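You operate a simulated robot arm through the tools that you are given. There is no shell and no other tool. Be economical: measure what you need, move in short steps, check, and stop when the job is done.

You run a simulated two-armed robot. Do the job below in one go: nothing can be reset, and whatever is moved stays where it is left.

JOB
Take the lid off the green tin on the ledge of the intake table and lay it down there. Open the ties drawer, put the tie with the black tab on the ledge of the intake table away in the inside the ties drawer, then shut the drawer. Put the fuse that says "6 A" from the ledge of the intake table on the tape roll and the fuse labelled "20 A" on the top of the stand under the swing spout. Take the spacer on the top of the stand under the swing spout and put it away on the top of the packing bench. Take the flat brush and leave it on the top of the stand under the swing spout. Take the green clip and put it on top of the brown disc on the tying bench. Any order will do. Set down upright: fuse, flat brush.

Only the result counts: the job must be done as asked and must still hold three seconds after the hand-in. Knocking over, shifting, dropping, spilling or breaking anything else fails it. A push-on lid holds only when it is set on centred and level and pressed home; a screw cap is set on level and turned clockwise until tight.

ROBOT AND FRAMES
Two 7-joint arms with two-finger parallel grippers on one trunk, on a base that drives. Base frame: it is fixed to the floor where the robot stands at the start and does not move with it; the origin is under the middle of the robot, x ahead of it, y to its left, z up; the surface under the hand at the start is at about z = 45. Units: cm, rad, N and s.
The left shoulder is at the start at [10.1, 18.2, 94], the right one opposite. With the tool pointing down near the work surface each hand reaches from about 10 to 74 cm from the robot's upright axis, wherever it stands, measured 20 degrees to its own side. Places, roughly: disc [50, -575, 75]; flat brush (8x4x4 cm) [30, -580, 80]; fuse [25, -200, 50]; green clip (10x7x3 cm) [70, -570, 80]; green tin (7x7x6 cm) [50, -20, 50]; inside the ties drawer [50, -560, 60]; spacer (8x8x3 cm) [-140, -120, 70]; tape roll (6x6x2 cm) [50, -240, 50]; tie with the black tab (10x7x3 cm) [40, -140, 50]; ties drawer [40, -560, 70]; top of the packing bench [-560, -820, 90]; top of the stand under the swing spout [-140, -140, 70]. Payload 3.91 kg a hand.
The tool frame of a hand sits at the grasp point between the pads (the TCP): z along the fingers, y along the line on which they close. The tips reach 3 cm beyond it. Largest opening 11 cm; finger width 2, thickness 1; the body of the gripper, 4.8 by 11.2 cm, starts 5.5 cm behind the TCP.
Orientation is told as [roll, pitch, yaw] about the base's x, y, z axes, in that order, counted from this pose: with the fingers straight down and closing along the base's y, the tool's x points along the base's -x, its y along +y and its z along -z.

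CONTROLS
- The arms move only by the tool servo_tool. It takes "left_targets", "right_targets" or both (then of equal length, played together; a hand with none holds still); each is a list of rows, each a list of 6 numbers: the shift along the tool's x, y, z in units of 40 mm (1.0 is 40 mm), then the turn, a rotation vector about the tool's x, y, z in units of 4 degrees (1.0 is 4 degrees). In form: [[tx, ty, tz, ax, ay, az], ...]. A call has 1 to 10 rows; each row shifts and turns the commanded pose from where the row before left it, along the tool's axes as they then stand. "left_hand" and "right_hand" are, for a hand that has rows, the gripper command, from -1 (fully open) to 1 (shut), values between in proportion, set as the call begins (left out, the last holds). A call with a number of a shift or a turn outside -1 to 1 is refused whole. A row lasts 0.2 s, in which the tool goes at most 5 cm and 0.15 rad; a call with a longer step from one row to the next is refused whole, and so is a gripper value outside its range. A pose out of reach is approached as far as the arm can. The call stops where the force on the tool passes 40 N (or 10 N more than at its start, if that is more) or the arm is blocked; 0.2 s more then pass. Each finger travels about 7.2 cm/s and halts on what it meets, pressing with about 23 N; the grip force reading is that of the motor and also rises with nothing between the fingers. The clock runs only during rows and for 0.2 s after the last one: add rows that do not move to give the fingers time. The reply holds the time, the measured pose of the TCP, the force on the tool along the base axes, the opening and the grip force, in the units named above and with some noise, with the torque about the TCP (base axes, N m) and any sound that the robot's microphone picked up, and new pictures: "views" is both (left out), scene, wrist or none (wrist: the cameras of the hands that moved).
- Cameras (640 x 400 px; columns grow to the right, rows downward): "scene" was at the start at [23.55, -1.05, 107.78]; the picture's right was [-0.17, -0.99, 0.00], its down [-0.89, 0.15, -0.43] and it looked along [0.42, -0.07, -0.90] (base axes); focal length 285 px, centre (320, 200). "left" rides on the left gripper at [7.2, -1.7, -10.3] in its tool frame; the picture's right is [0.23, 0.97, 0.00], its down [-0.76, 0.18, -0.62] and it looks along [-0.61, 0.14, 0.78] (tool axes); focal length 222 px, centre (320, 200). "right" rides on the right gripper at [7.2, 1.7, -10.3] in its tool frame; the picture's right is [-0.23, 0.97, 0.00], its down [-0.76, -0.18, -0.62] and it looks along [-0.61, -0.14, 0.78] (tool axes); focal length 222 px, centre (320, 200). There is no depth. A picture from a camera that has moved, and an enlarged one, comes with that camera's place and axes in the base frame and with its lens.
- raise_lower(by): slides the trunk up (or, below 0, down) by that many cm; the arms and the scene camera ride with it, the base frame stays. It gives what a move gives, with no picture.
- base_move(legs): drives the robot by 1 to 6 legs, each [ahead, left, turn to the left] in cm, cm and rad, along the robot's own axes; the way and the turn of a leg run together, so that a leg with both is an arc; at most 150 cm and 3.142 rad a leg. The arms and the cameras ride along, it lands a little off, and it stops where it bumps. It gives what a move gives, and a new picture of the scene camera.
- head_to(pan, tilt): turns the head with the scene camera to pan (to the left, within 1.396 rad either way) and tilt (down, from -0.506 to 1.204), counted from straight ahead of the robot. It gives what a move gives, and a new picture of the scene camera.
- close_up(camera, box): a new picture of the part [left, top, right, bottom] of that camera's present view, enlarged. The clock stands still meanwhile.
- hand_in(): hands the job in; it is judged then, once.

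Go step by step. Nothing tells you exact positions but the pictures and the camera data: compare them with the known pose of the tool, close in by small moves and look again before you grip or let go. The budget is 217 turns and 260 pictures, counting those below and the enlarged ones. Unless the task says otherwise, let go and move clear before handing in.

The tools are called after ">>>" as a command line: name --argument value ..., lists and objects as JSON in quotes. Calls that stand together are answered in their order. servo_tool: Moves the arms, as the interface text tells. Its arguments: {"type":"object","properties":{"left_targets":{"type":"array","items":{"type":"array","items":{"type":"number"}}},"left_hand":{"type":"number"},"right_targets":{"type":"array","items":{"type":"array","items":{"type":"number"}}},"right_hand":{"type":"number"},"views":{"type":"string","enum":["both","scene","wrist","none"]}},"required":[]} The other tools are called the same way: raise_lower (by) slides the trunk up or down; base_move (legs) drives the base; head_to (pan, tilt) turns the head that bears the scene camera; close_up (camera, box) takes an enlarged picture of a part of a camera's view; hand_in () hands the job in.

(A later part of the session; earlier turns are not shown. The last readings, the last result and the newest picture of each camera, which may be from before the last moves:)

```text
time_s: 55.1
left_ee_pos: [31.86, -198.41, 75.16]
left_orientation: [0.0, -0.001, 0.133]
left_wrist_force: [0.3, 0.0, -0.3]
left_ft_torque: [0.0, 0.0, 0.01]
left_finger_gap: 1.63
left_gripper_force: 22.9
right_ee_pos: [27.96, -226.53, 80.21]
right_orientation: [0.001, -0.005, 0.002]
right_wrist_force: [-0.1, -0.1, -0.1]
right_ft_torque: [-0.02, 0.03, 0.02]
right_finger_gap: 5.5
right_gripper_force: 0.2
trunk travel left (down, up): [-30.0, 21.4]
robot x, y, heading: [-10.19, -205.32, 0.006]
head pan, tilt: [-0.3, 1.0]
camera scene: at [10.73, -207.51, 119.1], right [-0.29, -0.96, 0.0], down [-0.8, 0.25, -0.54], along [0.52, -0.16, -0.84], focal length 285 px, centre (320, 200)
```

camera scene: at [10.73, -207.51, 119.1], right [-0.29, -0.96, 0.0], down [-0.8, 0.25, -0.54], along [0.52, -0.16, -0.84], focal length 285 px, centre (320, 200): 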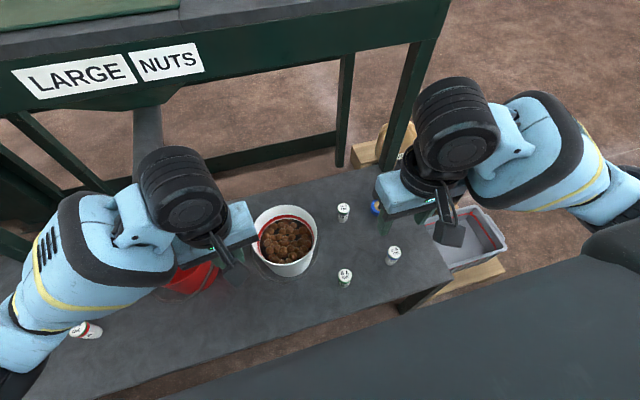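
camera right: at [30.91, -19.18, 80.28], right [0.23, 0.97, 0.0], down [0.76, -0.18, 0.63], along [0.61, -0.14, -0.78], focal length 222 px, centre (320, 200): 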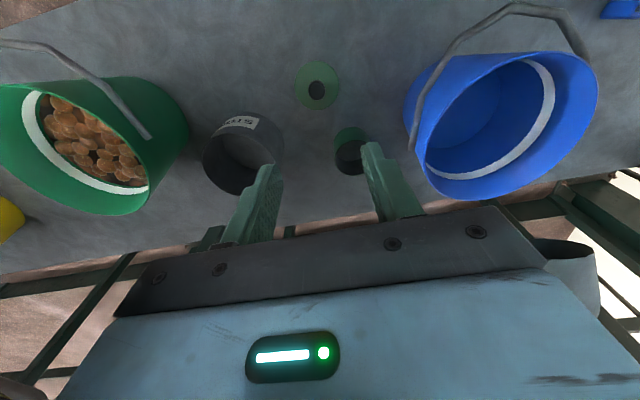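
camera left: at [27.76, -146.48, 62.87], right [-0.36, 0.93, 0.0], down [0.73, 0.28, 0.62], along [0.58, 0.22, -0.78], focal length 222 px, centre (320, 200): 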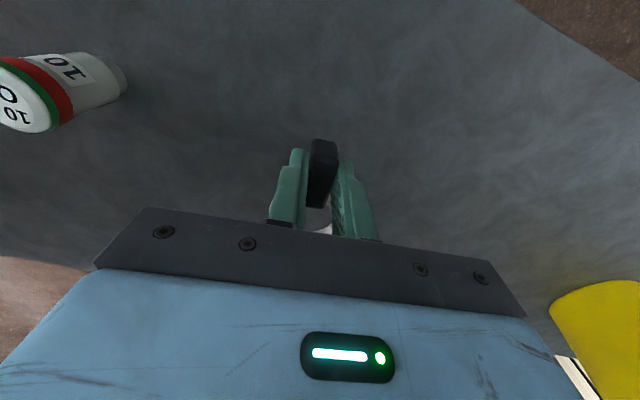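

6A confirmed at [31.1, -220.1]. Right hand goes above it.

>>> servo_tool --right_targets '[[-0.13, 0.267, 0.84, 0, 0, 0], [-0.13, 0.267, 0.84, 0, 0, 0], [-0.13, 0.267, 0.84, 0, 0, 0], [-0.13, 0.267, 0.84, 0, 0, 0], [-0.13, 0.267, 0.84, 0, 0, 0], [-0.13, 0.267, 0.84, 0, 0, 0]]' --right_hand 0 --views "wrist"

```text
time_s: 56.5
left_ee_pos: [31.9, -198.48, 75.32]
left_orientation: [0.0, 0.0, 0.133]
left_wrist_force: [0.1, 0.2, -0.3]
left_ft_torque: [0.07, 0.0, -0.01]
left_finger_gap: 1.65
left_gripper_force: 22.1
right_ee_pos: [31.31, -220.11, 59.67]
right_orientation: [0.0, -0.007, 0.002]
right_wrist_force: [-0.4, 0.3, 0.0]
right_ft_torque: [0.0, 0.01, -0.03]
right_finger_gap: 5.51
right_gripper_force: 0.1
trunk travel left (down, up): [-30.0, 21.4]
robot x, y, heading: [-10.49, -205.28, -0.003]
head pan, tilt: [-0.3, 1.0]
camera right: at [23.99, -218.38, 69.88], right [0.23, 0.97, 0.0], down [0.76, -0.18, 0.63], along [0.61, -0.14, -0.78], focal length 222 px, centre (320, 200)
```

right: 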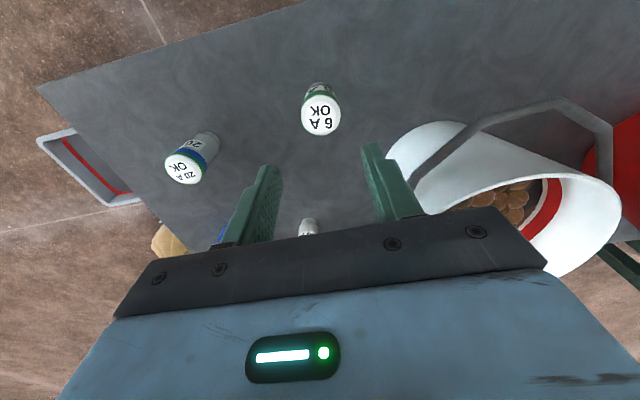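

>>> servo_tool --right_targets '[[0.14, 0.05, 0.6, 0, 0, 0], [0.14, 0.05, 0.6, 0, 0, 0], [0, 0, 0, 0, 0, 0]]' --right_hand -0.25 --views "wrist"

```text
time_s: 57.3
left_ee_pos: [31.84, -198.45, 75.3]
left_orientation: [0.002, -0.002, 0.133]
left_wrist_force: [0.7, 0.4, -0.6]
left_ft_torque: [0.0, 0.01, 0.02]
left_finger_gap: 1.64
left_gripper_force: 23.5
right_ee_pos: [30.1, -219.91, 55.17]
right_orientation: [0.0, -0.004, 0.001]
right_wrist_force: [0.0, 0.1, -0.5]
right_ft_torque: [0.02, -0.01, 0.01]
right_finger_gap: 6.89
right_gripper_force: 0.2
trunk travel left (down, up): [-30.0, 21.4]
robot x, y, heading: [-9.96, -205.69, 0.002]
head pan, tilt: [-0.3, 1.0]
camera right: at [22.77, -218.17, 65.3], right [0.23, 0.97, 0.0], down [0.76, -0.18, 0.63], along [0.61, -0.14, -0.78], focal length 222 px, centre (320, 200)
```

right: 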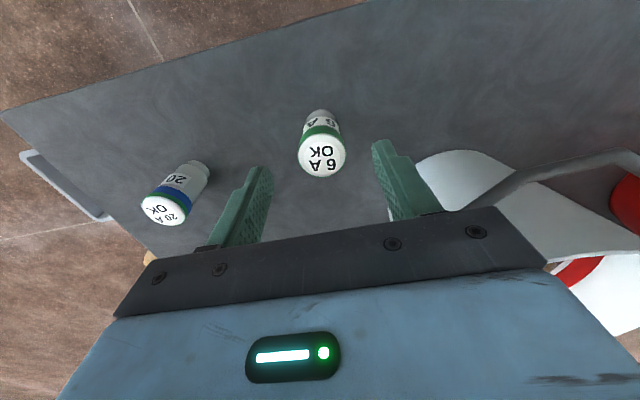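

The fuse top is [30, -219.7, 51]. I lower around it and grip.

>>> servo_tool --right_targets '[[0.02, 0.05, 0.7, 0, 0, 0], [0, 0, 0.7, 0, 0, 0], [0, 0, 0.07, 0, 0, 0], [0, 0, 0, 0, 0, 0]]' --views "none"

>>> servo_tool --right_targets '[[0, 0, 0, 0, 0, 0], [0, 0, 0, 0, 0, 0], [0, 0, 0, 0, 0, 0], [0, 0, 0, 0, 0, 0]]' --right_hand 1 --views "wrist"

```text
time_s: 58.3
left_ee_pos: [31.72, -198.44, 75.19]
left_orientation: [0.0, 0.0, 0.133]
left_wrist_force: [-0.2, 0.4, -1.3]
left_ft_torque: [0.01, 0.0, -0.01]
left_finger_gap: 1.66
left_gripper_force: 23.1
right_ee_pos: [29.96, -219.71, 49.37]
right_orientation: [-0.001, -0.005, 0.002]
right_wrist_force: [-0.1, -1.0, -0.2]
right_ft_torque: [-0.01, 0.01, 0.02]
right_finger_gap: 6.91
right_gripper_force: 0.0
trunk travel left (down, up): [-30.0, 21.4]
robot x, y, heading: [-10.31, -205.85, 0.005]
head pan, tilt: [-0.3, 1.0]
```

```text
time_s: 59.3
left_ee_pos: [31.8, -198.53, 75.26]
left_orientation: [0.0, 0.0, 0.132]
left_wrist_force: [0.4, -0.1, 0.3]
left_ft_torque: [0.0, 0.0, 0.01]
left_finger_gap: 1.66
left_gripper_force: 23.2
right_ee_pos: [30.1, -219.55, 49.34]
right_orientation: [0.001, -0.006, -0.002]
right_wrist_force: [-0.1, -0.6, -1.0]
right_ft_torque: [-0.03, 0.03, 0.01]
right_finger_gap: 2.97
right_gripper_force: 23.3
trunk travel left (down, up): [-30.0, 21.4]
robot x, y, heading: [-10.37, -205.08, 0.001]
head pan, tilt: [-0.3, 1.0]
camera right: at [22.73, -217.91, 59.57], right [0.23, 0.97, 0.0], down [0.76, -0.18, 0.63], along [0.61, -0.14, -0.78], focal length 222 px, centre (320, 200)
```

right: 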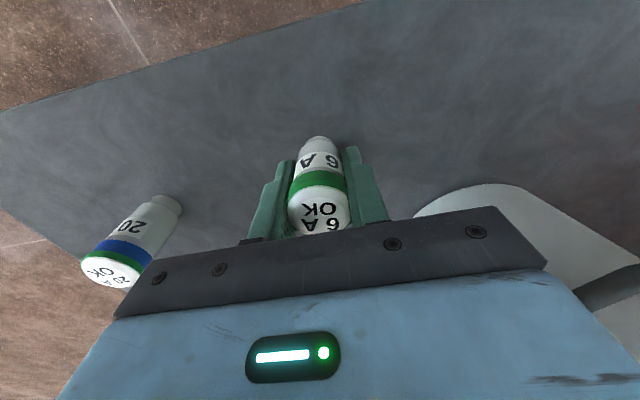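

Gripped. Lift and carry toward the tape roll.

>>> servo_tool --right_targets '[[0, 0, -1, 0, 0, 0], [0, 0, -1, 0, 0, 0], [0, 0, -1, 0, 0, 0], [-0.6, -0.64, 0, 0, 0, 0], [-0.6, -0.64, 0, 0, 0, 0], [-0.6, -0.64, 0, 0, 0, 0], [-0.6, -0.64, 0, 0, 0, 0], [-0.6, -0.64, 0, 0, 0, 0], [-0.6, -0.64, 0, 0, 0, 0], [-0.6, -0.64, 0, 0, 0, 0]]' --views "both"

```text
time_s: 61.5
left_ee_pos: [31.8, -198.5, 75.27]
left_orientation: [-0.001, 0.0, 0.134]
left_wrist_force: [0.3, -0.8, -1.0]
left_ft_torque: [0.01, 0.0, -0.02]
left_finger_gap: 1.61
left_gripper_force: 22.9
right_ee_pos: [46.77, -237.09, 61.28]
right_orientation: [0.001, -0.006, 0.003]
right_wrist_force: [0.5, 0.3, -0.4]
right_ft_torque: [0.02, 0.01, -0.04]
right_finger_gap: 2.98
right_gripper_force: 22.7
trunk travel left (down, up): [-30.0, 21.4]
robot x, y, heading: [-10.31, -205.52, 0.003]
head pan, tilt: [-0.3, 1.0]
camera scene: at [10.76, -207.54, 119.09], right [-0.29, -0.96, 0.0], down [-0.8, 0.25, -0.54], along [0.52, -0.16, -0.84], focal length 285 px, centre (320, 200)
camera right: at [39.4, -235.44, 71.48], right [0.23, 0.97, 0.0], down [0.76, -0.18, 0.63], along [0.61, -0.14, -0.78], focal length 222 px, centre (320, 200)
```

scene: 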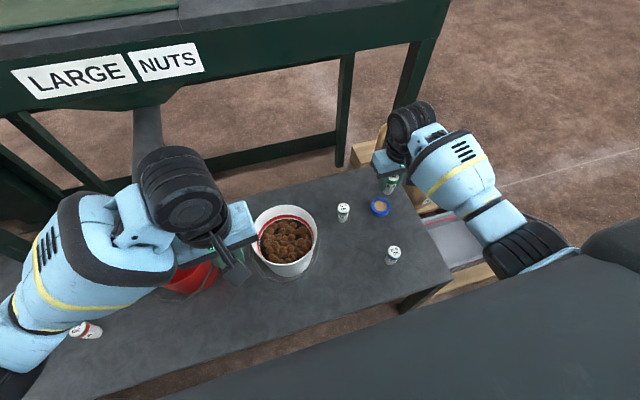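
right: 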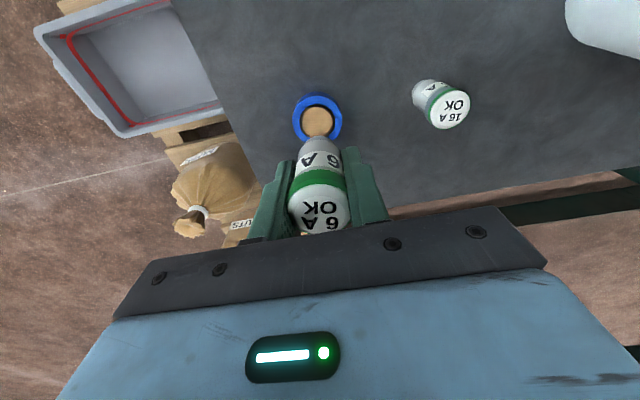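

Tape center is [47.7, -237.6]. I align and descend to just above it.

>>> servo_tool --right_targets '[[-0.22, -0.13, 0.6, 0, 0, 0], [0, 0, 0.6, 0, 0, 0], [0, 0, 0.6, 0, 0, 0], [0, 0, 0.3, 0, 0, 0], [0, 0, 0, 0, 0, 0]]' --views "both"

```text
time_s: 62.7
left_ee_pos: [31.76, -198.48, 75.23]
left_orientation: [0.0, 0.001, 0.132]
left_wrist_force: [-0.2, 0.3, -0.6]
left_ft_torque: [0.0, -0.02, -0.01]
left_finger_gap: 1.63
left_gripper_force: 23.8
right_ee_pos: [47.67, -237.87, 52.97]
right_orientation: [0.001, -0.008, 0.0]
right_wrist_force: [0.4, -0.2, -1.1]
right_ft_torque: [0.0, 0.01, -0.03]
right_finger_gap: 2.95
right_gripper_force: 23.6
trunk travel left (down, up): [-30.0, 21.4]
robot x, y, heading: [-10.18, -205.36, 0.004]
head pan, tilt: [-0.3, 1.0]
camera scene: at [10.73, -207.53, 119.09], right [-0.29, -0.96, 0.0], down [-0.8, 0.25, -0.54], along [0.52, -0.16, -0.84], focal length 285 px, centre (320, 200)
camera right: at [40.34, -236.11, 63.17], right [0.23, 0.97, 0.0], down [0.76, -0.18, 0.63], along [0.61, -0.14, -0.78], focal length 222 px, centre (320, 200)
```

scene: 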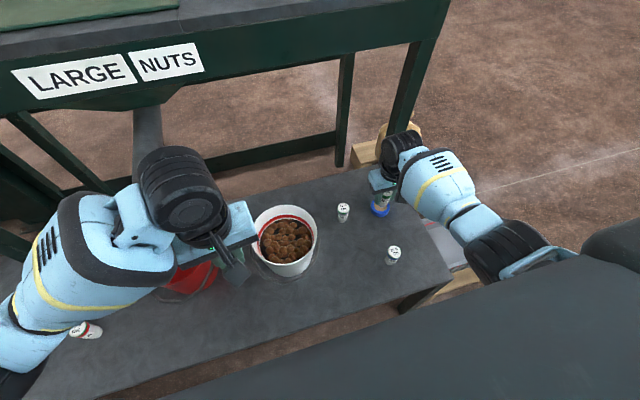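
right: 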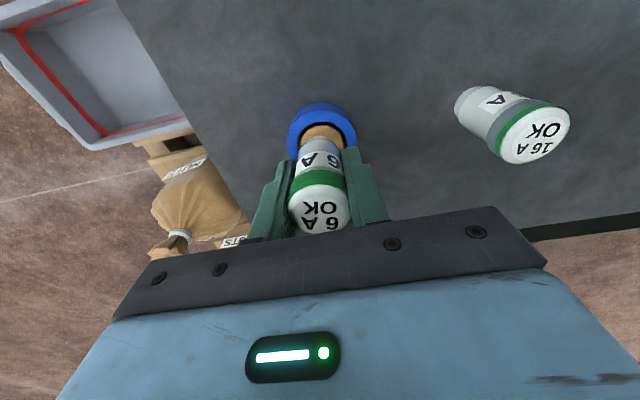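

Aligned. I descend the last bit gently.

>>> servo_tool --right_targets '[[0, 0.03, 0.25, 0, 0, 0], [0, 0, 0.08, 0, 0, 0], [0, 0, 0.05, 0, 0, 0], [0, 0, 0.05, 0, 0, 0], [0, 0, 0.05, 0, 0, 0], [0, 0, 0.05, 0, 0, 0]]' --views "wrist"

```text
time_s: 64.1
left_ee_pos: [31.82, -198.39, 75.33]
left_orientation: [-0.001, -0.002, 0.133]
left_wrist_force: [0.0, -0.3, 0.2]
left_ft_torque: [-0.01, 0.0, -0.04]
left_finger_gap: 1.65
left_gripper_force: 22.5
right_ee_pos: [47.75, -237.78, 51.19]
right_orientation: [0.0, -0.011, 0.002]
right_wrist_force: [0.1, 1.1, 18.0]
right_ft_torque: [0.06, 0.0, 0.03]
right_finger_gap: 2.92
right_gripper_force: 22.9
trunk travel left (down, up): [-30.0, 21.4]
robot x, y, heading: [-10.6, -205.28, 0.001]
head pan, tilt: [-0.3, 1.0]
camera right: at [40.37, -236.08, 61.31], right [0.23, 0.97, 0.0], down [0.75, -0.18, 0.63], along [0.62, -0.14, -0.77], focal length 222 px, centre (320, 200)
```

right: 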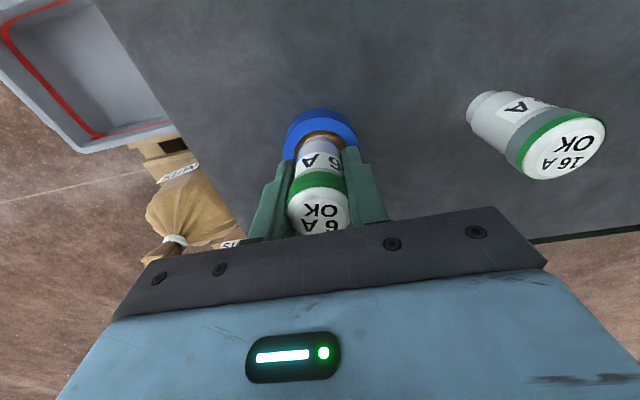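

In contact. I release slightly and rise straight up.

>>> servo_tool --right_targets '[[0, 0, -0.03, 0, 0, 0], [0, 0, 0, 0, 0, 0], [0, 0, -0.2, 0, 0, 0], [0, 0, -0.6, 0, 0, 0], [0, 0, -1, 0, 0, 0], [0, 0, -1, 0, 0, 0]]' --right_hand -0.1 --views "both"

```text
time_s: 65.5
left_ee_pos: [31.78, -198.41, 75.27]
left_orientation: [-0.002, -0.001, 0.132]
left_wrist_force: [0.4, 0.0, -0.8]
left_ft_torque: [0.01, 0.0, 0.01]
left_finger_gap: 1.65
left_gripper_force: 23.3
right_ee_pos: [47.45, -237.77, 62.31]
right_orientation: [-0.002, -0.005, 0.001]
right_wrist_force: [0.0, 0.1, 0.4]
right_ft_torque: [0.0, 0.01, 0.04]
right_finger_gap: 6.05
right_gripper_force: 0.0
trunk travel left (down, up): [-30.0, 21.4]
robot x, y, heading: [-10.61, -205.63, 0.008]
head pan, tilt: [-0.3, 1.0]
camera scene: at [10.71, -207.51, 119.1], right [-0.29, -0.96, 0.0], down [-0.8, 0.25, -0.54], along [0.52, -0.16, -0.84], focal length 285 px, centre (320, 200)
camera right: at [40.19, -236.05, 72.5], right [0.23, 0.97, 0.0], down [0.76, -0.18, 0.63], along [0.61, -0.14, -0.78], focal length 222 px, centre (320, 200)
```

scene: 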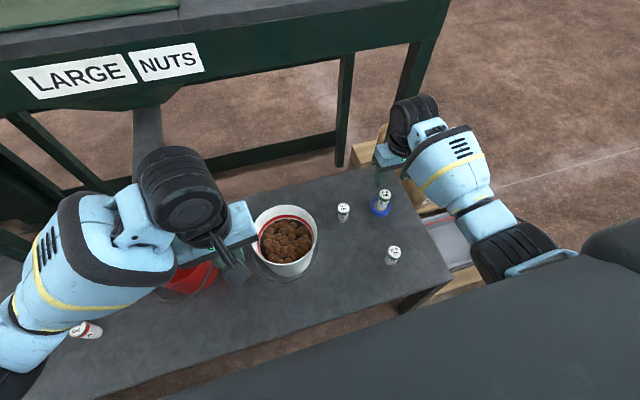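
right: 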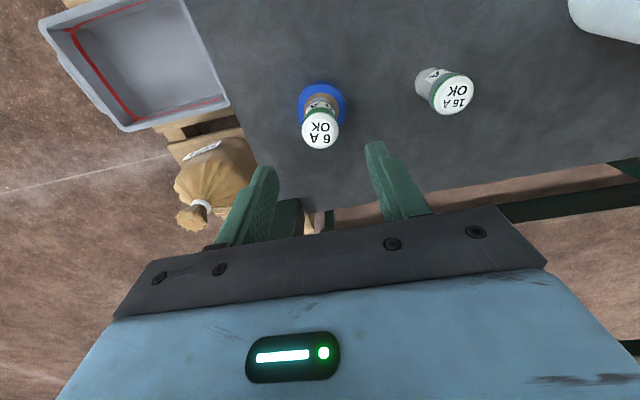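

The 6A fuse stands on the tape roll. I retract the right hand and back away, then look toward the tying bench.

>>> servo_tool --right_targets '[[0, 0, -1, 0, 0, 0], [0, 0, -1, 0, 0, 0], [0, 0, -1, 0, 0, 0], [0, 0, -1, 0, 0, 0], [0.8, 0.5, 0, 0, 0, 0], [0.8, 0.5, 0, 0, 0, 0], [0.8, 0.5, 0, 0, 0, 0], [0.8, 0.5, 0, 0, 0, 0], [0.8, 0.5, 0, 0, 0, 0], [0.8, 0.4, 0, 0, 0, 0]]' --views "none"

>>> base_move --legs '[[-35, 0, 0], [0, -130, 0]]'

>>> head_to --pan -0.9 --tilt 0.4

```text
time_s: 67.7
left_ee_pos: [31.87, -198.27, 75.26]
left_orientation: [0.0, 0.0, 0.133]
left_wrist_force: [-0.3, 0.1, -0.1]
left_ft_torque: [0.01, -0.03, 0.0]
left_finger_gap: 1.66
left_gripper_force: 22.8
right_ee_pos: [28.06, -226.44, 78.14]
right_orientation: [-0.001, -0.007, 0.0]
right_wrist_force: [0.0, 0.2, 0.1]
right_ft_torque: [0.01, 0.02, -0.03]
right_finger_gap: 6.07
right_gripper_force: 0.1
trunk travel left (down, up): [-30.0, 21.4]
robot x, y, heading: [-10.23, -205.64, 0.004]
head pan, tilt: [-0.3, 1.0]
```

```text
time_s: 81.0
left_ee_pos: [-1.84, -327.13, 75.31]
left_orientation: [0.0, -0.001, 0.141]
left_wrist_force: [0.3, -0.3, 0.1]
left_ft_torque: [-0.01, 0.01, 0.01]
left_finger_gap: 1.66
left_gripper_force: 23.6
right_ee_pos: [-5.51, -354.99, 78.05]
right_orientation: [0.001, -0.004, 0.007]
right_wrist_force: [-0.3, -0.4, -0.1]
right_ft_torque: [-0.03, 0.0, -0.03]
right_finger_gap: 6.04
right_gripper_force: 0.0
trunk travel left (down, up): [-30.0, 21.4]
robot x, y, heading: [-43.93, -334.5, 0.008]
head pan, tilt: [-0.3, 1.0]
camera scene: at [-22.89, -336.33, 119.09], right [-0.29, -0.96, 0.0], down [-0.81, 0.24, -0.54], along [0.52, -0.16, -0.84], focal length 285 px, centre (320, 200)
```

scene: 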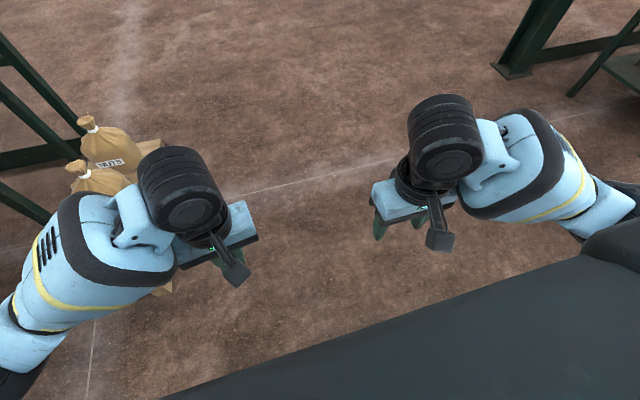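

```text
time_s: 82.0
left_ee_pos: [-1.85, -327.06, 75.23]
left_orientation: [-0.001, 0.001, 0.139]
left_wrist_force: [-0.2, 0.1, -0.4]
left_ft_torque: [-0.01, 0.0, -0.02]
left_finger_gap: 1.63
left_gripper_force: 22.2
right_ee_pos: [-5.47, -355.12, 78.18]
right_orientation: [-0.001, -0.007, 0.008]
right_wrist_force: [-0.3, 0.8, 0.1]
right_ft_torque: [-0.01, 0.02, 0.0]
right_finger_gap: 6.04
right_gripper_force: 0.0
trunk travel left (down, up): [-30.0, 21.4]
robot x, y, heading: [-44.18, -334.51, 0.011]
head pan, tilt: [-0.901, 0.4]
camera scene: at [-23.74, -341.53, 124.11], right [-0.78, -0.63, 0.0], down [-0.24, 0.3, -0.92], along [0.58, -0.72, -0.39], focal length 285 px, centre (320, 200)
```

scene: 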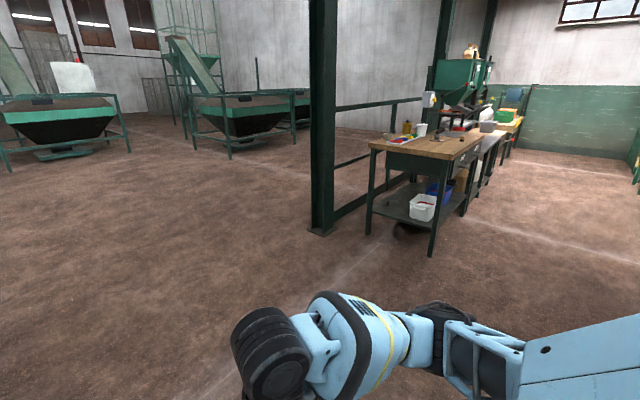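

>>> close_up --camera "scene" --box '[350, 80, 542, 200]'

```text
3.33 times, centred on (446, 140) of scene
camera zoom: at [-23.74, -341.53, 124.11], right [-0.78, -0.63, 0.0], down [-0.24, 0.3, -0.92], along [0.58, -0.72, -0.39], focal length 950 px, centre (-100, 400)
```

zoom: 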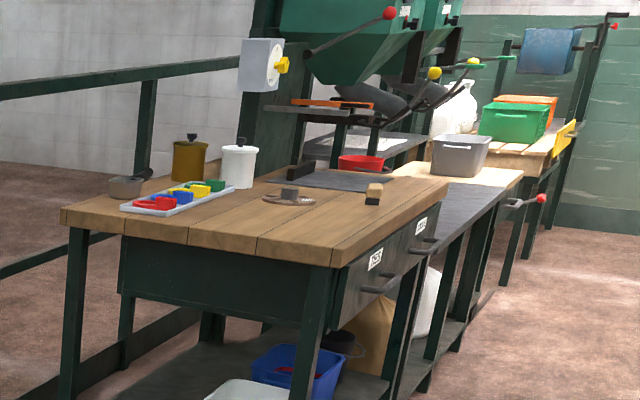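

The bench has two drawers on its -x side; I'll read the labels up close. Driving sideways to face it.

>>> base_move --legs '[[0, -120, -0.011], [0, -98, 0]]'

>>> head_to --pan 0.0 --tilt 0.6

```text
time_s: 101.5
left_ee_pos: [-1.65, -548.59, 75.31]
left_orientation: [-0.002, 0.0, 0.104]
left_wrist_force: [-0.3, 0.1, -0.9]
left_ft_torque: [0.0, -0.02, 0.0]
left_finger_gap: 1.64
left_gripper_force: 23.1
right_ee_pos: [-6.09, -576.54, 78.08]
right_orientation: [-0.001, -0.008, -0.025]
right_wrist_force: [0.4, -0.1, 0.5]
right_ft_torque: [0.01, -0.03, -0.02]
right_finger_gap: 6.06
right_gripper_force: 0.2
trunk travel left (down, up): [-30.0, 21.4]
robot x, y, heading: [-43.95, -554.41, -0.022]
head pan, tilt: [-0.901, 0.4]
camera scene: at [-23.99, -562.25, 124.12], right [-0.8, -0.6, 0.0], down [-0.23, 0.31, -0.92], along [0.55, -0.74, -0.39], focal length 285 px, centre (320, 200)
```

scene: 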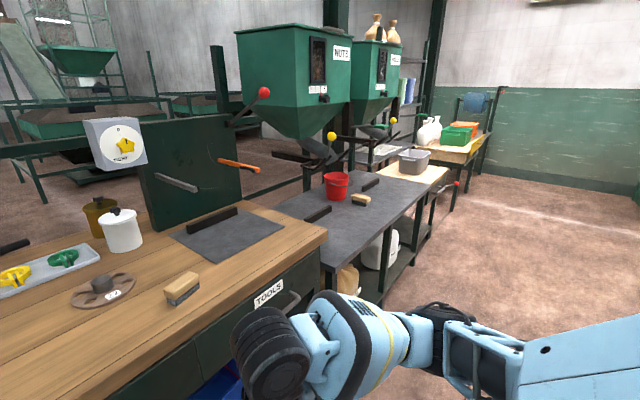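

```text
time_s: 102.7
left_ee_pos: [-1.68, -548.62, 75.26]
left_orientation: [0.0, 0.002, 0.104]
left_wrist_force: [-0.9, 0.4, 0.1]
left_ft_torque: [-0.01, -0.02, 0.02]
left_finger_gap: 1.68
left_gripper_force: 23.2
right_ee_pos: [-6.23, -576.56, 78.11]
right_orientation: [-0.001, -0.007, -0.026]
right_wrist_force: [0.2, -0.3, 0.6]
right_ft_torque: [0.02, -0.02, 0.01]
right_finger_gap: 6.03
right_gripper_force: 0.1
trunk travel left (down, up): [-30.0, 21.4]
robot x, y, heading: [-44.07, -554.61, -0.027]
head pan, tilt: [0.0, 0.6]
camera scene: at [-20.72, -555.07, 122.3], right [-0.03, -1.0, 0.0], down [-0.56, 0.01, -0.83], along [0.82, -0.02, -0.56], focal length 285 px, centre (320, 200)
```

scene: 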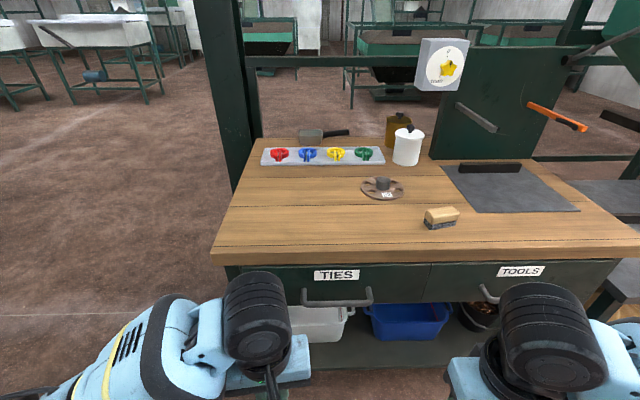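

The TIES drawer is on the left. I look closer at its handle and at the disc, brush and clips.

>>> close_up --camera "scene" --box '[240, 240, 440, 365]'

>>> close_up --camera "scene" --box '[320, 130, 480, 230]'

```text
3.20 times, centred on (340, 302) of scene
camera zoom: at [-20.72, -555.07, 122.3], right [-0.03, -1.0, 0.0], down [-0.56, 0.01, -0.83], along [0.82, -0.02, -0.56], focal length 912 px, centre (256, -128)
```

zoom: 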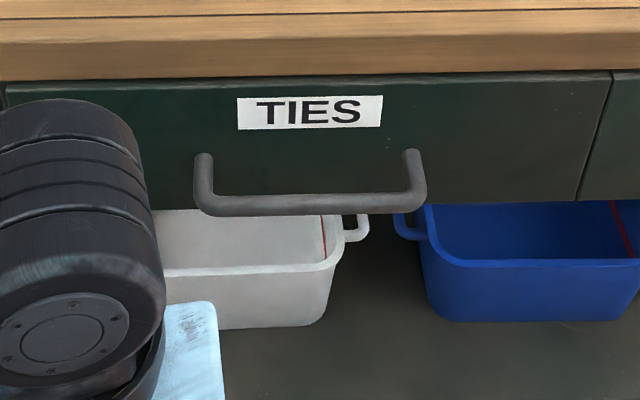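

```text
4.00 times, centred on (400, 180) of scene
camera zoom: at [-20.72, -555.07, 122.3], right [-0.03, -1.0, 0.0], down [-0.56, 0.01, -0.83], along [0.82, -0.02, -0.56], focal length 1140 px, centre (0, 280)
```

zoom: 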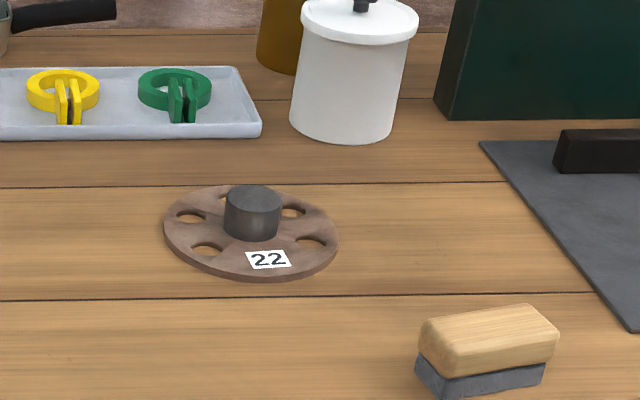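

The handle is a U-bar about 4 cm off the drawer face, near [21, -560, 64]. I move the right hand forward and turn it to point ahead, with the fingers closing vertically.

>>> servo_tool --right_targets '[[-0.6, 0.5, 0, 0, 0, 0], [-0.6, 0.5, 0, 0, 0, 0], [-0.6, 0.5, 0, 0, 0, 0], [-0.6, 0.5, 0, 0, 0, 0], [0, 0, 0, 0.96, -0.96, -0.96], [0, 0, 0, 0.96, -0.96, -0.96], [0, 0, 0, 0.96, -0.96, -0.96], [0, 0, 0, 0.96, -0.96, -0.96], [0, 0, 0, 0.96, -0.96, -0.96], [0, 0, 0, 0.96, -0.96, -0.96]]' --views "none"

>>> servo_tool --right_targets '[[0, 0, 0, 0.96, -0.96, -0.96], [0, 0, 0, 0.96, -0.96, -0.96], [0, 0, 0, 0.96, -0.96, -0.96], [0, 0, 0, 0.96, -0.96, -0.96], [0, 0, 0, 0.96, -0.96, -0.96], [0, 0, 0, 0.96, -0.96, -0.96]]' --views "both"

```text
time_s: 104.9
left_ee_pos: [-1.71, -548.55, 75.32]
left_orientation: [0.001, 0.0, 0.105]
left_wrist_force: [-0.2, 0.6, -0.7]
left_ft_torque: [0.0, 0.02, 0.01]
left_finger_gap: 1.64
left_gripper_force: 22.8
right_ee_pos: [3.6, -568.88, 78.18]
right_orientation: [-0.491, -0.302, 0.464]
right_wrist_force: [-0.2, -0.9, -0.2]
right_ft_torque: [0.04, 0.01, 0.01]
right_finger_gap: 6.06
right_gripper_force: 0.1
trunk travel left (down, up): [-30.0, 21.4]
robot x, y, heading: [-43.9, -554.44, -0.03]
head pan, tilt: [0.0, 0.6]
```

```text
time_s: 106.3
left_ee_pos: [-1.67, -548.7, 75.24]
left_orientation: [0.001, 0.0, 0.106]
left_wrist_force: [-0.6, -0.1, -0.2]
left_ft_torque: [-0.05, 0.01, 0.0]
left_finger_gap: 1.65
left_gripper_force: 23.2
right_ee_pos: [3.67, -568.77, 78.04]
right_orientation: [-1.088, -0.299, 1.054]
right_wrist_force: [0.7, 0.4, -0.2]
right_ft_torque: [0.02, 0.0, 0.01]
right_finger_gap: 6.04
right_gripper_force: 0.1
trunk travel left (down, up): [-30.0, 21.4]
robot x, y, heading: [-44.18, -554.58, -0.024]
head pan, tilt: [0.0, 0.6]
camera scene: at [-20.72, -555.06, 122.3], right [-0.03, -1.0, 0.0], down [-0.56, 0.01, -0.83], along [0.82, -0.02, -0.56], focal length 285 px, centre (320, 200)
camera right: at [-8.89, -570.65, 79.02], right [-0.16, 0.63, -0.76], down [-0.11, 0.75, 0.65], along [0.98, 0.19, -0.05], focal length 222 px, centre (320, 200)
```

scene: 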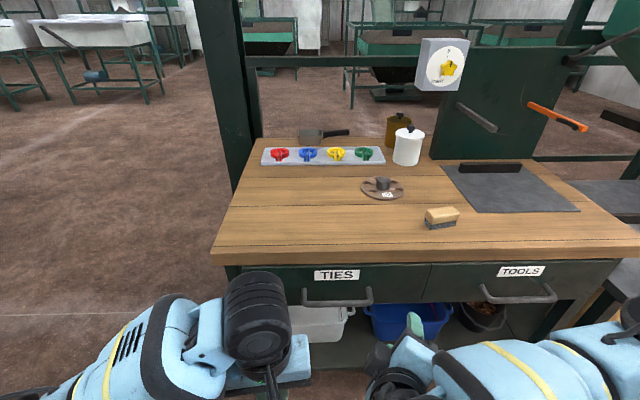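
right: 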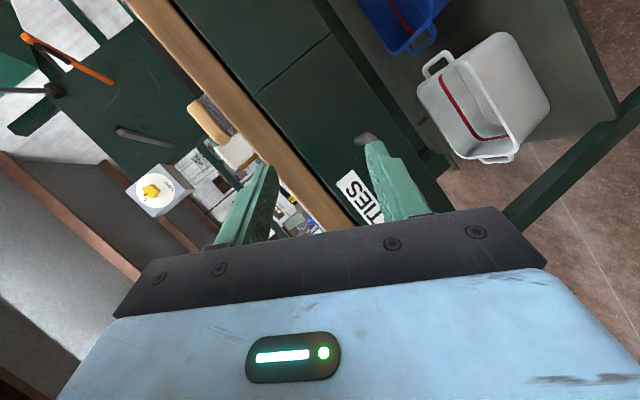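

>>> servo_tool --right_targets '[[0, 0, 0, 0.96, -0.96, -0.96], [0, 0, 0, 0.96, -0.96, -0.96], [0, 0, 0, 0.96, -0.96, -0.96], [0, 0, 0, 0.96, -0.96, -0.96], [0, 0, 0, 0.96, -0.96, -0.96], [0, 0, 0, 0.96, -0.96, -0.96]]' --views "both"

```text
time_s: 107.7
left_ee_pos: [-1.5, -548.59, 75.36]
left_orientation: [0.001, 0.001, 0.105]
left_wrist_force: [0.4, 0.0, 0.0]
left_ft_torque: [0.01, -0.01, 0.01]
left_finger_gap: 1.65
left_gripper_force: 23.4
right_ee_pos: [3.55, -568.66, 78.01]
right_orientation: [-1.575, -0.001, 1.541]
right_wrist_force: [0.0, -0.2, -0.2]
right_ft_torque: [-0.02, 0.02, 0.01]
right_finger_gap: 6.05
right_gripper_force: 0.1
trunk travel left (down, up): [-30.0, 21.4]
robot x, y, heading: [-43.84, -554.48, -0.029]
head pan, tilt: [0.0, 0.6]
camera scene: at [-20.73, -555.09, 122.3], right [-0.03, -1.0, 0.0], down [-0.56, 0.01, -0.83], along [0.82, -0.02, -0.56], focal length 285 px, centre (320, 200)
camera right: at [-6.94, -575.63, 76.26], right [0.01, 0.23, -0.97], down [-0.6, 0.78, 0.17], along [0.8, 0.58, 0.15], focal length 222 px, centre (320, 200)
```

scene: 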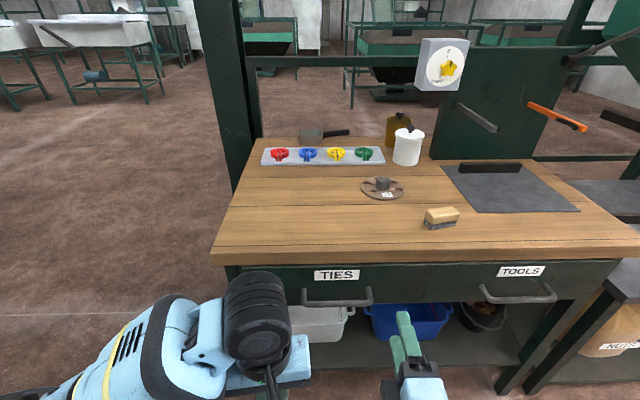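
right: 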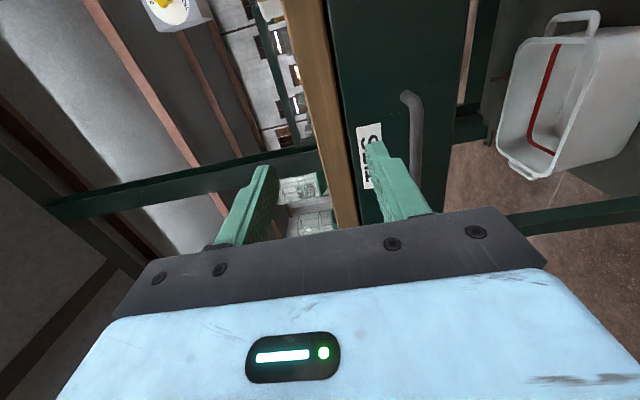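

The two rays put the bar at about [18, y, 68]. I lower the hand and center on the handle, staying short of it.

>>> servo_tool --right_targets '[[-0.4, 0.6, 0, 0, 0, 0], [-0.4, 0.6, 0, 0, 0, 0], [-0.4, 0.65, 0, 0, 0, 0], [-0.3, 0.6, 0.2, 0, 0, 0]]' --right_hand -0.2 --views "both"

```text
time_s: 108.7
left_ee_pos: [-1.6, -548.51, 75.11]
left_orientation: [0.0, 0.001, 0.103]
left_wrist_force: [1.4, 0.3, -0.2]
left_ft_torque: [-0.01, 0.01, -0.02]
left_finger_gap: 1.65
left_gripper_force: 23.5
right_ee_pos: [4.21, -562.76, 68.25]
right_orientation: [-1.574, -0.002, 1.542]
right_wrist_force: [-0.5, 0.7, 1.0]
right_ft_torque: [-0.02, -0.03, -0.04]
right_finger_gap: 6.59
right_gripper_force: 0.1
trunk travel left (down, up): [-30.0, 21.4]
robot x, y, heading: [-44.24, -554.65, -0.025]
head pan, tilt: [0.0, 0.6]
camera scene: at [-20.72, -555.05, 122.3], right [-0.03, -1.0, 0.0], down [-0.56, 0.01, -0.83], along [0.82, -0.02, -0.56], focal length 285 px, centre (320, 200)
camera right: at [-6.38, -569.55, 66.42], right [0.01, 0.23, -0.97], down [-0.6, 0.78, 0.18], along [0.8, 0.58, 0.14], focal length 222 px, centre (320, 200)
```

scene: 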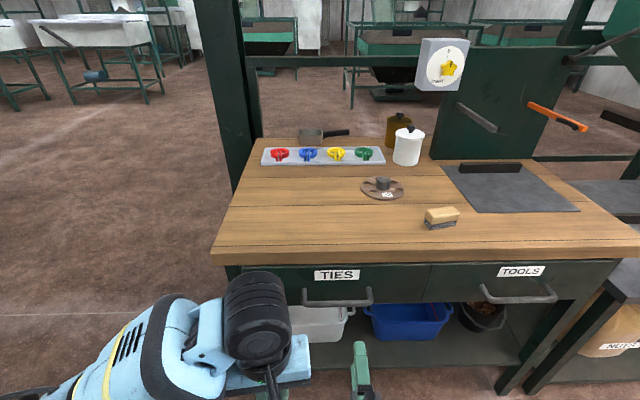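
right: 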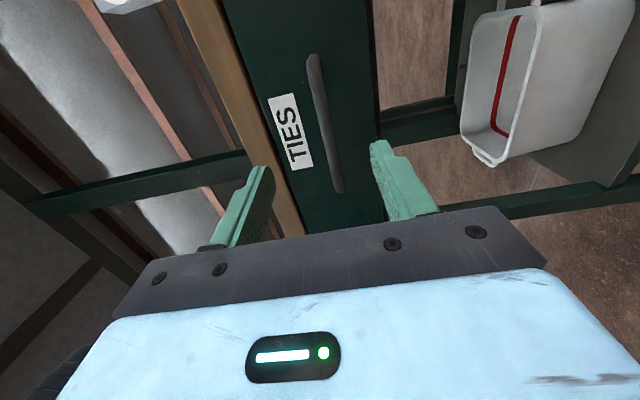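

Bar at z≈67.8 lies between the open fingers. Advancing onto it.

>>> servo_tool --right_targets '[[0, 0.08, 0.9, 0, 0, 0], [0, 0, 0.9, 0, 0, 0], [0, 0, 0.8, 0, 0, 0], [0, 0, 0.5, 0, 0, 0], [0, 0, 0, 0, 0, 0]]' --views "both"

```text
time_s: 109.9
left_ee_pos: [-1.56, -548.58, 75.14]
left_orientation: [0.0, 0.001, 0.105]
left_wrist_force: [-1.1, 0.2, 0.3]
left_ft_torque: [-0.03, -0.02, -0.04]
left_finger_gap: 1.66
left_gripper_force: 22.4
right_ee_pos: [17.07, -562.84, 68.07]
right_orientation: [-1.574, -0.004, 1.542]
right_wrist_force: [0.2, -0.1, 0.9]
right_ft_torque: [0.0, -0.01, 0.02]
right_finger_gap: 6.59
right_gripper_force: 0.1
trunk travel left (down, up): [-30.0, 21.4]
robot x, y, heading: [-43.9, -554.52, -0.026]
head pan, tilt: [0.0, 0.6]
camera scene: at [-20.73, -555.07, 122.3], right [-0.03, -1.0, 0.0], down [-0.56, 0.01, -0.83], along [0.82, -0.02, -0.56], focal length 285 px, centre (320, 200)
camera right: at [6.45, -569.92, 66.25], right [0.01, 0.23, -0.97], down [-0.6, 0.78, 0.18], along [0.8, 0.58, 0.15], focal length 222 px, centre (320, 200)
```

scene: 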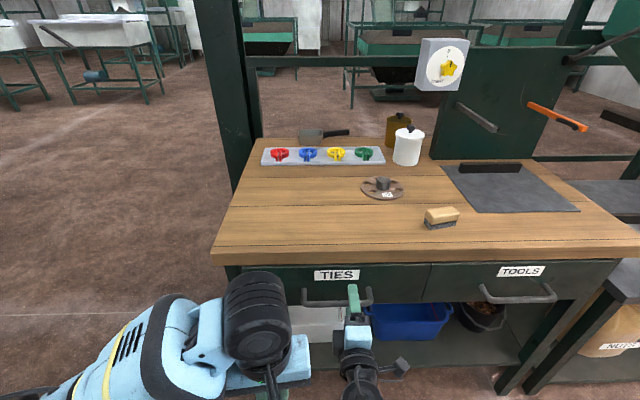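
right: 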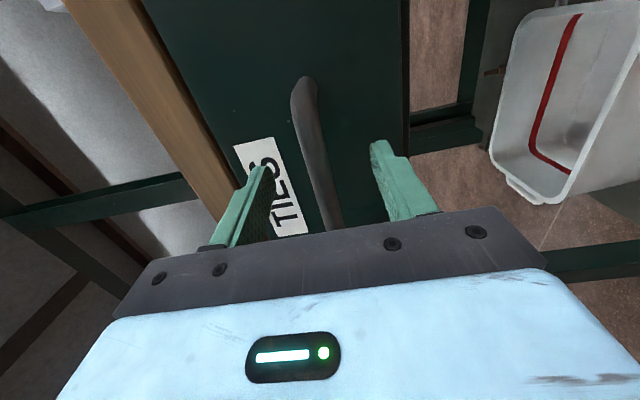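

The bar is between the fingers at the TCP. Closing.

>>> servo_tool --right_targets '[[0, 0, 0.1, 0, 0, 0], [0, 0, 0, 0, 0, 0], [0, 0, 0, 0, 0, 0], [0, 0, 0, 0, 0, 0]]' --right_hand 1 --views "wrist"

```text
time_s: 110.9
left_ee_pos: [-1.67, -548.54, 75.2]
left_orientation: [0.0, 0.0, 0.103]
left_wrist_force: [0.4, -0.3, 0.2]
left_ft_torque: [-0.02, 0.0, -0.03]
left_finger_gap: 1.66
left_gripper_force: 23.2
right_ee_pos: [17.44, -563.08, 67.93]
right_orientation: [-1.571, -0.001, 1.541]
right_wrist_force: [-1.3, 0.2, -5.0]
right_ft_torque: [-0.14, 0.02, 0.04]
right_finger_gap: 1.38
right_gripper_force: 45.2
trunk travel left (down, up): [-30.0, 21.4]
robot x, y, heading: [-43.92, -554.67, -0.027]
head pan, tilt: [0.0, 0.6]
camera right: at [6.88, -569.98, 66.17], right [0.01, 0.23, -0.97], down [-0.6, 0.78, 0.18], along [0.8, 0.58, 0.14], focal length 222 px, centre (320, 200)
```

right: 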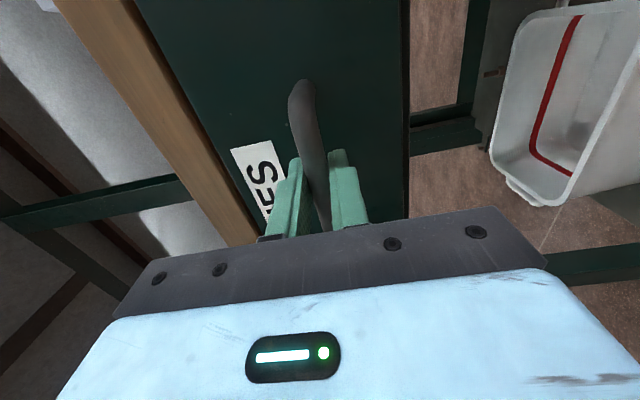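

Handle gripped. I pull with the arm a few centimetres to test.

>>> servo_tool --right_targets '[[0, 0, -0.3, 0, 0, 0], [0, 0, -0.4, 0, 0, 0], [0, 0, -0.5, 0, 0, 0], [0, 0, -0.5, 0, 0, 0]]' --views "scene"

```text
time_s: 111.9
left_ee_pos: [-1.75, -548.61, 75.07]
left_orientation: [0.0, 0.001, 0.105]
left_wrist_force: [0.6, 0.9, 0.9]
left_ft_torque: [0.0, 0.0, -0.02]
left_finger_gap: 1.65
left_gripper_force: 23.0
right_ee_pos: [10.55, -563.24, 68.03]
right_orientation: [-1.57, -0.001, 1.541]
right_wrist_force: [-1.2, -3.9, -11.1]
right_ft_torque: [0.02, 0.11, 0.31]
right_finger_gap: 1.38
right_gripper_force: 45.2
trunk travel left (down, up): [-30.0, 21.4]
robot x, y, heading: [-43.68, -554.67, -0.028]
head pan, tilt: [0.0, 0.6]
camera scene: at [-20.67, -555.13, 122.28], right [-0.03, -1.0, 0.0], down [-0.57, 0.02, -0.82], along [0.82, -0.02, -0.57], focal length 285 px, centre (320, 200)
```

scene: 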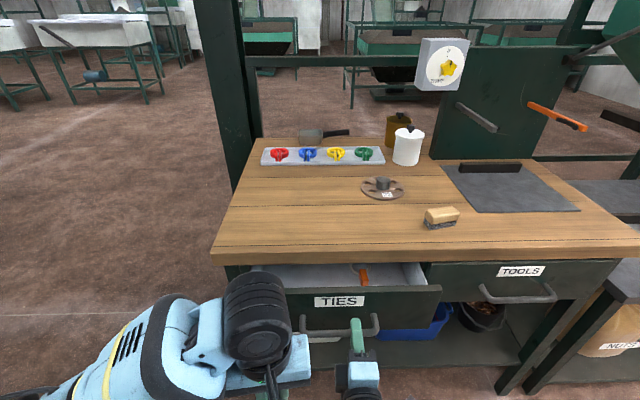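

It slides. I back the base 15 cm to open further.

>>> base_move --legs '[[-15, 0, 0]]'

>>> head_to --pan 0.1 --tilt 0.9

```text
time_s: 113.3
left_ee_pos: [-16.17, -548.41, 75.29]
left_orientation: [0.0, 0.0, 0.103]
left_wrist_force: [-0.5, -0.1, -0.7]
left_ft_torque: [-0.03, 0.0, -0.03]
left_finger_gap: 1.63
left_gripper_force: 23.2
right_ee_pos: [-3.82, -563.03, 68.01]
right_orientation: [-1.573, -0.002, 1.531]
right_wrist_force: [0.6, -25.2, -15.2]
right_ft_torque: [-0.17, 0.08, -0.07]
right_finger_gap: 1.39
right_gripper_force: 44.9
trunk travel left (down, up): [-30.0, 21.4]
robot x, y, heading: [-58.58, -554.14, -0.03]
head pan, tilt: [0.0, 0.6]
camera scene: at [-35.2, -554.96, 122.28], right [-0.03, -1.0, 0.0], down [-0.57, 0.02, -0.82], along [0.82, -0.02, -0.57], focal length 285 px, centre (320, 200)
```

scene: 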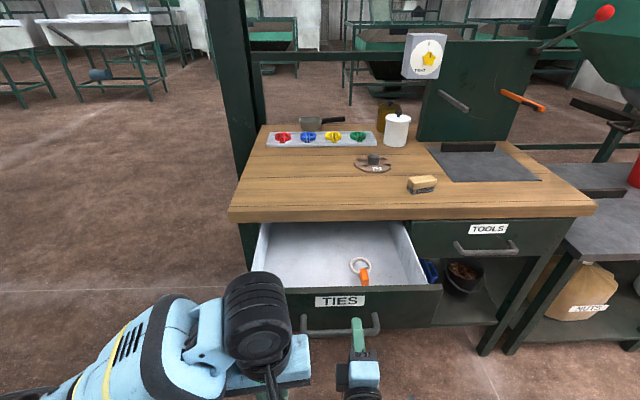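

```text
time_s: 114.1
left_ee_pos: [-16.17, -548.37, 75.3]
left_orientation: [-0.001, 0.001, 0.103]
left_wrist_force: [0.1, -0.4, 0.3]
left_ft_torque: [0.03, -0.03, 0.02]
left_finger_gap: 1.66
left_gripper_force: 23.0
right_ee_pos: [-3.89, -563.06, 67.98]
right_orientation: [-1.573, 0.0, 1.53]
right_wrist_force: [0.3, -6.9, -3.5]
right_ft_torque: [-0.07, 0.01, 0.17]
right_finger_gap: 1.34
right_gripper_force: 45.1
trunk travel left (down, up): [-30.0, 21.4]
robot x, y, heading: [-58.46, -554.4, -0.033]
head pan, tilt: [0.099, 0.901]
camera scene: at [-36.54, -554.02, 119.82], right [0.07, -1.0, 0.0], down [-0.78, -0.06, -0.62], along [0.62, 0.04, -0.78], focal length 285 px, centre (320, 200)
```

scene: 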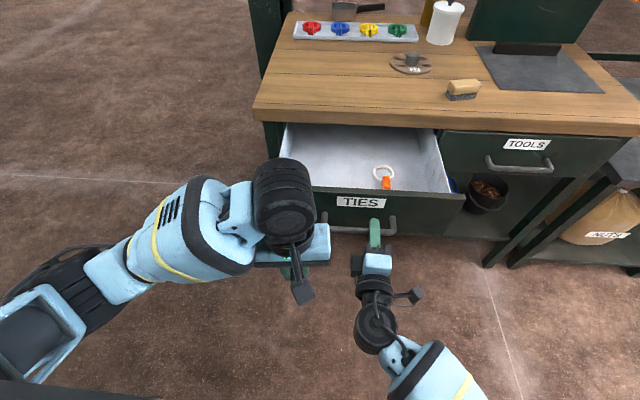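

The drawer is open about 21 cm; inside on the right is an orange-tab tie. I'll bring the left hand over the empty left half, about [10.5, -553].

>>> servo_tool --left_targets '[[0, 0, -1, 0, 0, 0], [0, 0, -1, 0, 0, 0], [-0.8, -0.23, 0, 0, 0, 0], [-0.8, -0.23, 0, 0, 0, 0], [-0.8, -0.23, 0, 0, 0, 0], [-0.8, -0.23, 0, 0, 0, 0], [-0.8, -0.23, 0, 0, 0, 0], [-0.8, -0.23, 0, 0, 0, 0], [-0.8, -0.23, 0, 0, 0, 0], [-0.8, -0.23, 0, 0, 0, 0]]' --views "both"

```text
time_s: 116.3
left_ee_pos: [9.82, -553.28, 83.31]
left_orientation: [0.002, -0.002, 0.098]
left_wrist_force: [-0.7, 3.1, -3.9]
left_ft_torque: [-0.25, -0.01, 0.01]
left_finger_gap: 1.65
left_gripper_force: 22.5
right_ee_pos: [-4.02, -562.98, 67.98]
right_orientation: [-1.571, -0.002, 1.536]
right_wrist_force: [-1.6, -15.3, -3.8]
right_ft_torque: [0.2, -0.01, 1.22]
right_finger_gap: 1.38
right_gripper_force: 44.8
trunk travel left (down, up): [-30.0, 21.4]
robot x, y, heading: [-58.42, -554.01, -0.026]
head pan, tilt: [0.099, 0.901]
camera scene: at [-36.72, -554.27, 119.83], right [0.07, -1.0, 0.0], down [-0.78, -0.05, -0.62], along [0.62, 0.05, -0.78], focal length 285 px, centre (320, 200)
camera left: at [2.68, -555.47, 93.52], right [-0.32, 0.95, 0.0], down [0.74, 0.25, 0.62], along [0.59, 0.2, -0.78], focal length 222 px, centre (320, 200)
```

scene: 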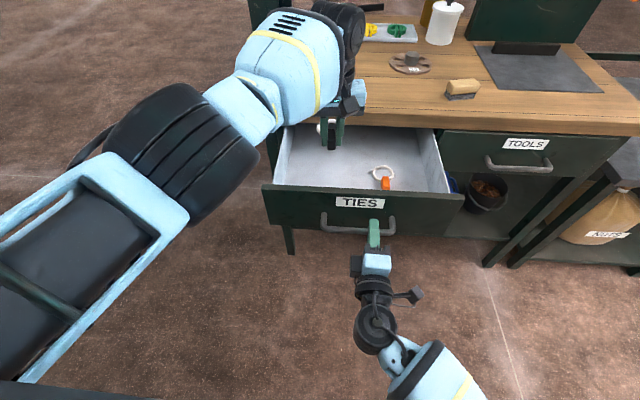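
left: 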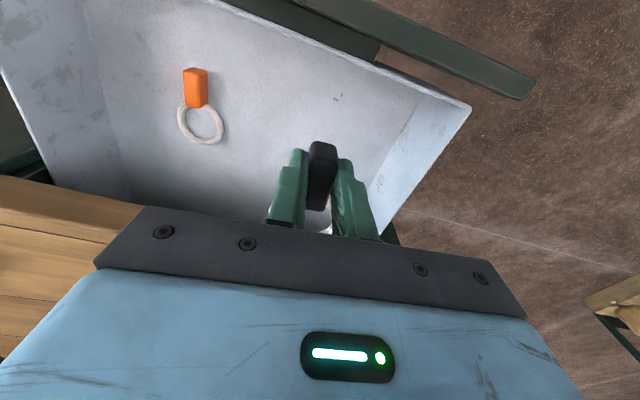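

Over the drawer. I shift 3 cm further in, then lower toward the drawer floor.

>>> servo_tool --left_targets '[[-0.75, 0, 0, 0, 0, 0], [0, 0, 0.8, 0, 0, 0], [0, 0, 0.8, 0, 0, 0], [0, 0, 0.8, 0, 0, 0], [0, 0, 0.5, 0, 0, 0]]' --views "both"

```text
time_s: 117.5
left_ee_pos: [9.3, -550.89, 71.17]
left_orientation: [-0.001, 0.0, 0.103]
left_wrist_force: [-0.5, -0.1, -0.3]
left_ft_torque: [0.0, -0.03, 0.0]
left_finger_gap: 1.67
left_gripper_force: 23.3
left hand out of reach, approached as far as the arm can: row 1, 3, 4
right_ee_pos: [-3.75, -563.02, 68.08]
right_orientation: [-1.57, 0.001, 1.533]
right_wrist_force: [0.4, -12.3, -6.6]
right_ft_torque: [-0.03, 0.02, -0.34]
right_finger_gap: 1.38
right_gripper_force: 45.0
trunk travel left (down, up): [-30.0, 21.4]
robot x, y, heading: [-58.42, -553.74, -0.024]
head pan, tilt: [0.099, 0.901]
camera scene: at [-36.52, -554.06, 119.81], right [0.07, -1.0, 0.0], down [-0.78, -0.06, -0.62], along [0.62, 0.05, -0.78], focal length 285 px, centre (320, 200)
camera left: at [2.24, -553.03, 81.49], right [-0.33, 0.95, 0.0], down [0.74, 0.25, 0.62], along [0.59, 0.2, -0.78], focal length 222 px, centre (320, 200)
```

scene: 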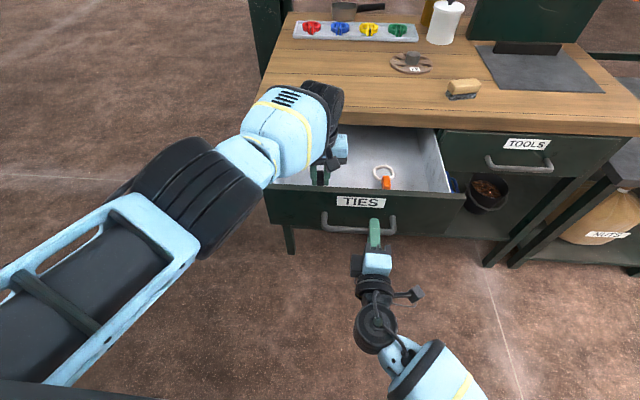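
left: 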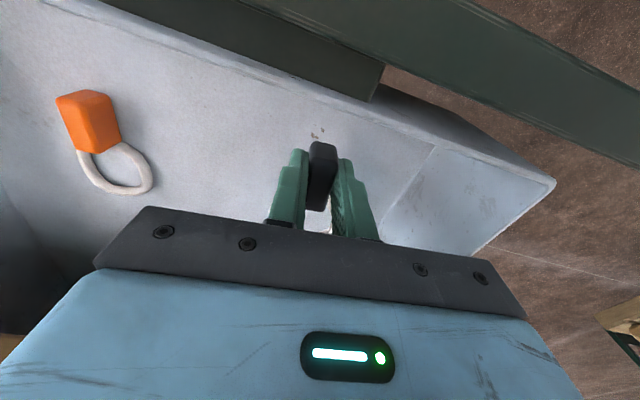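

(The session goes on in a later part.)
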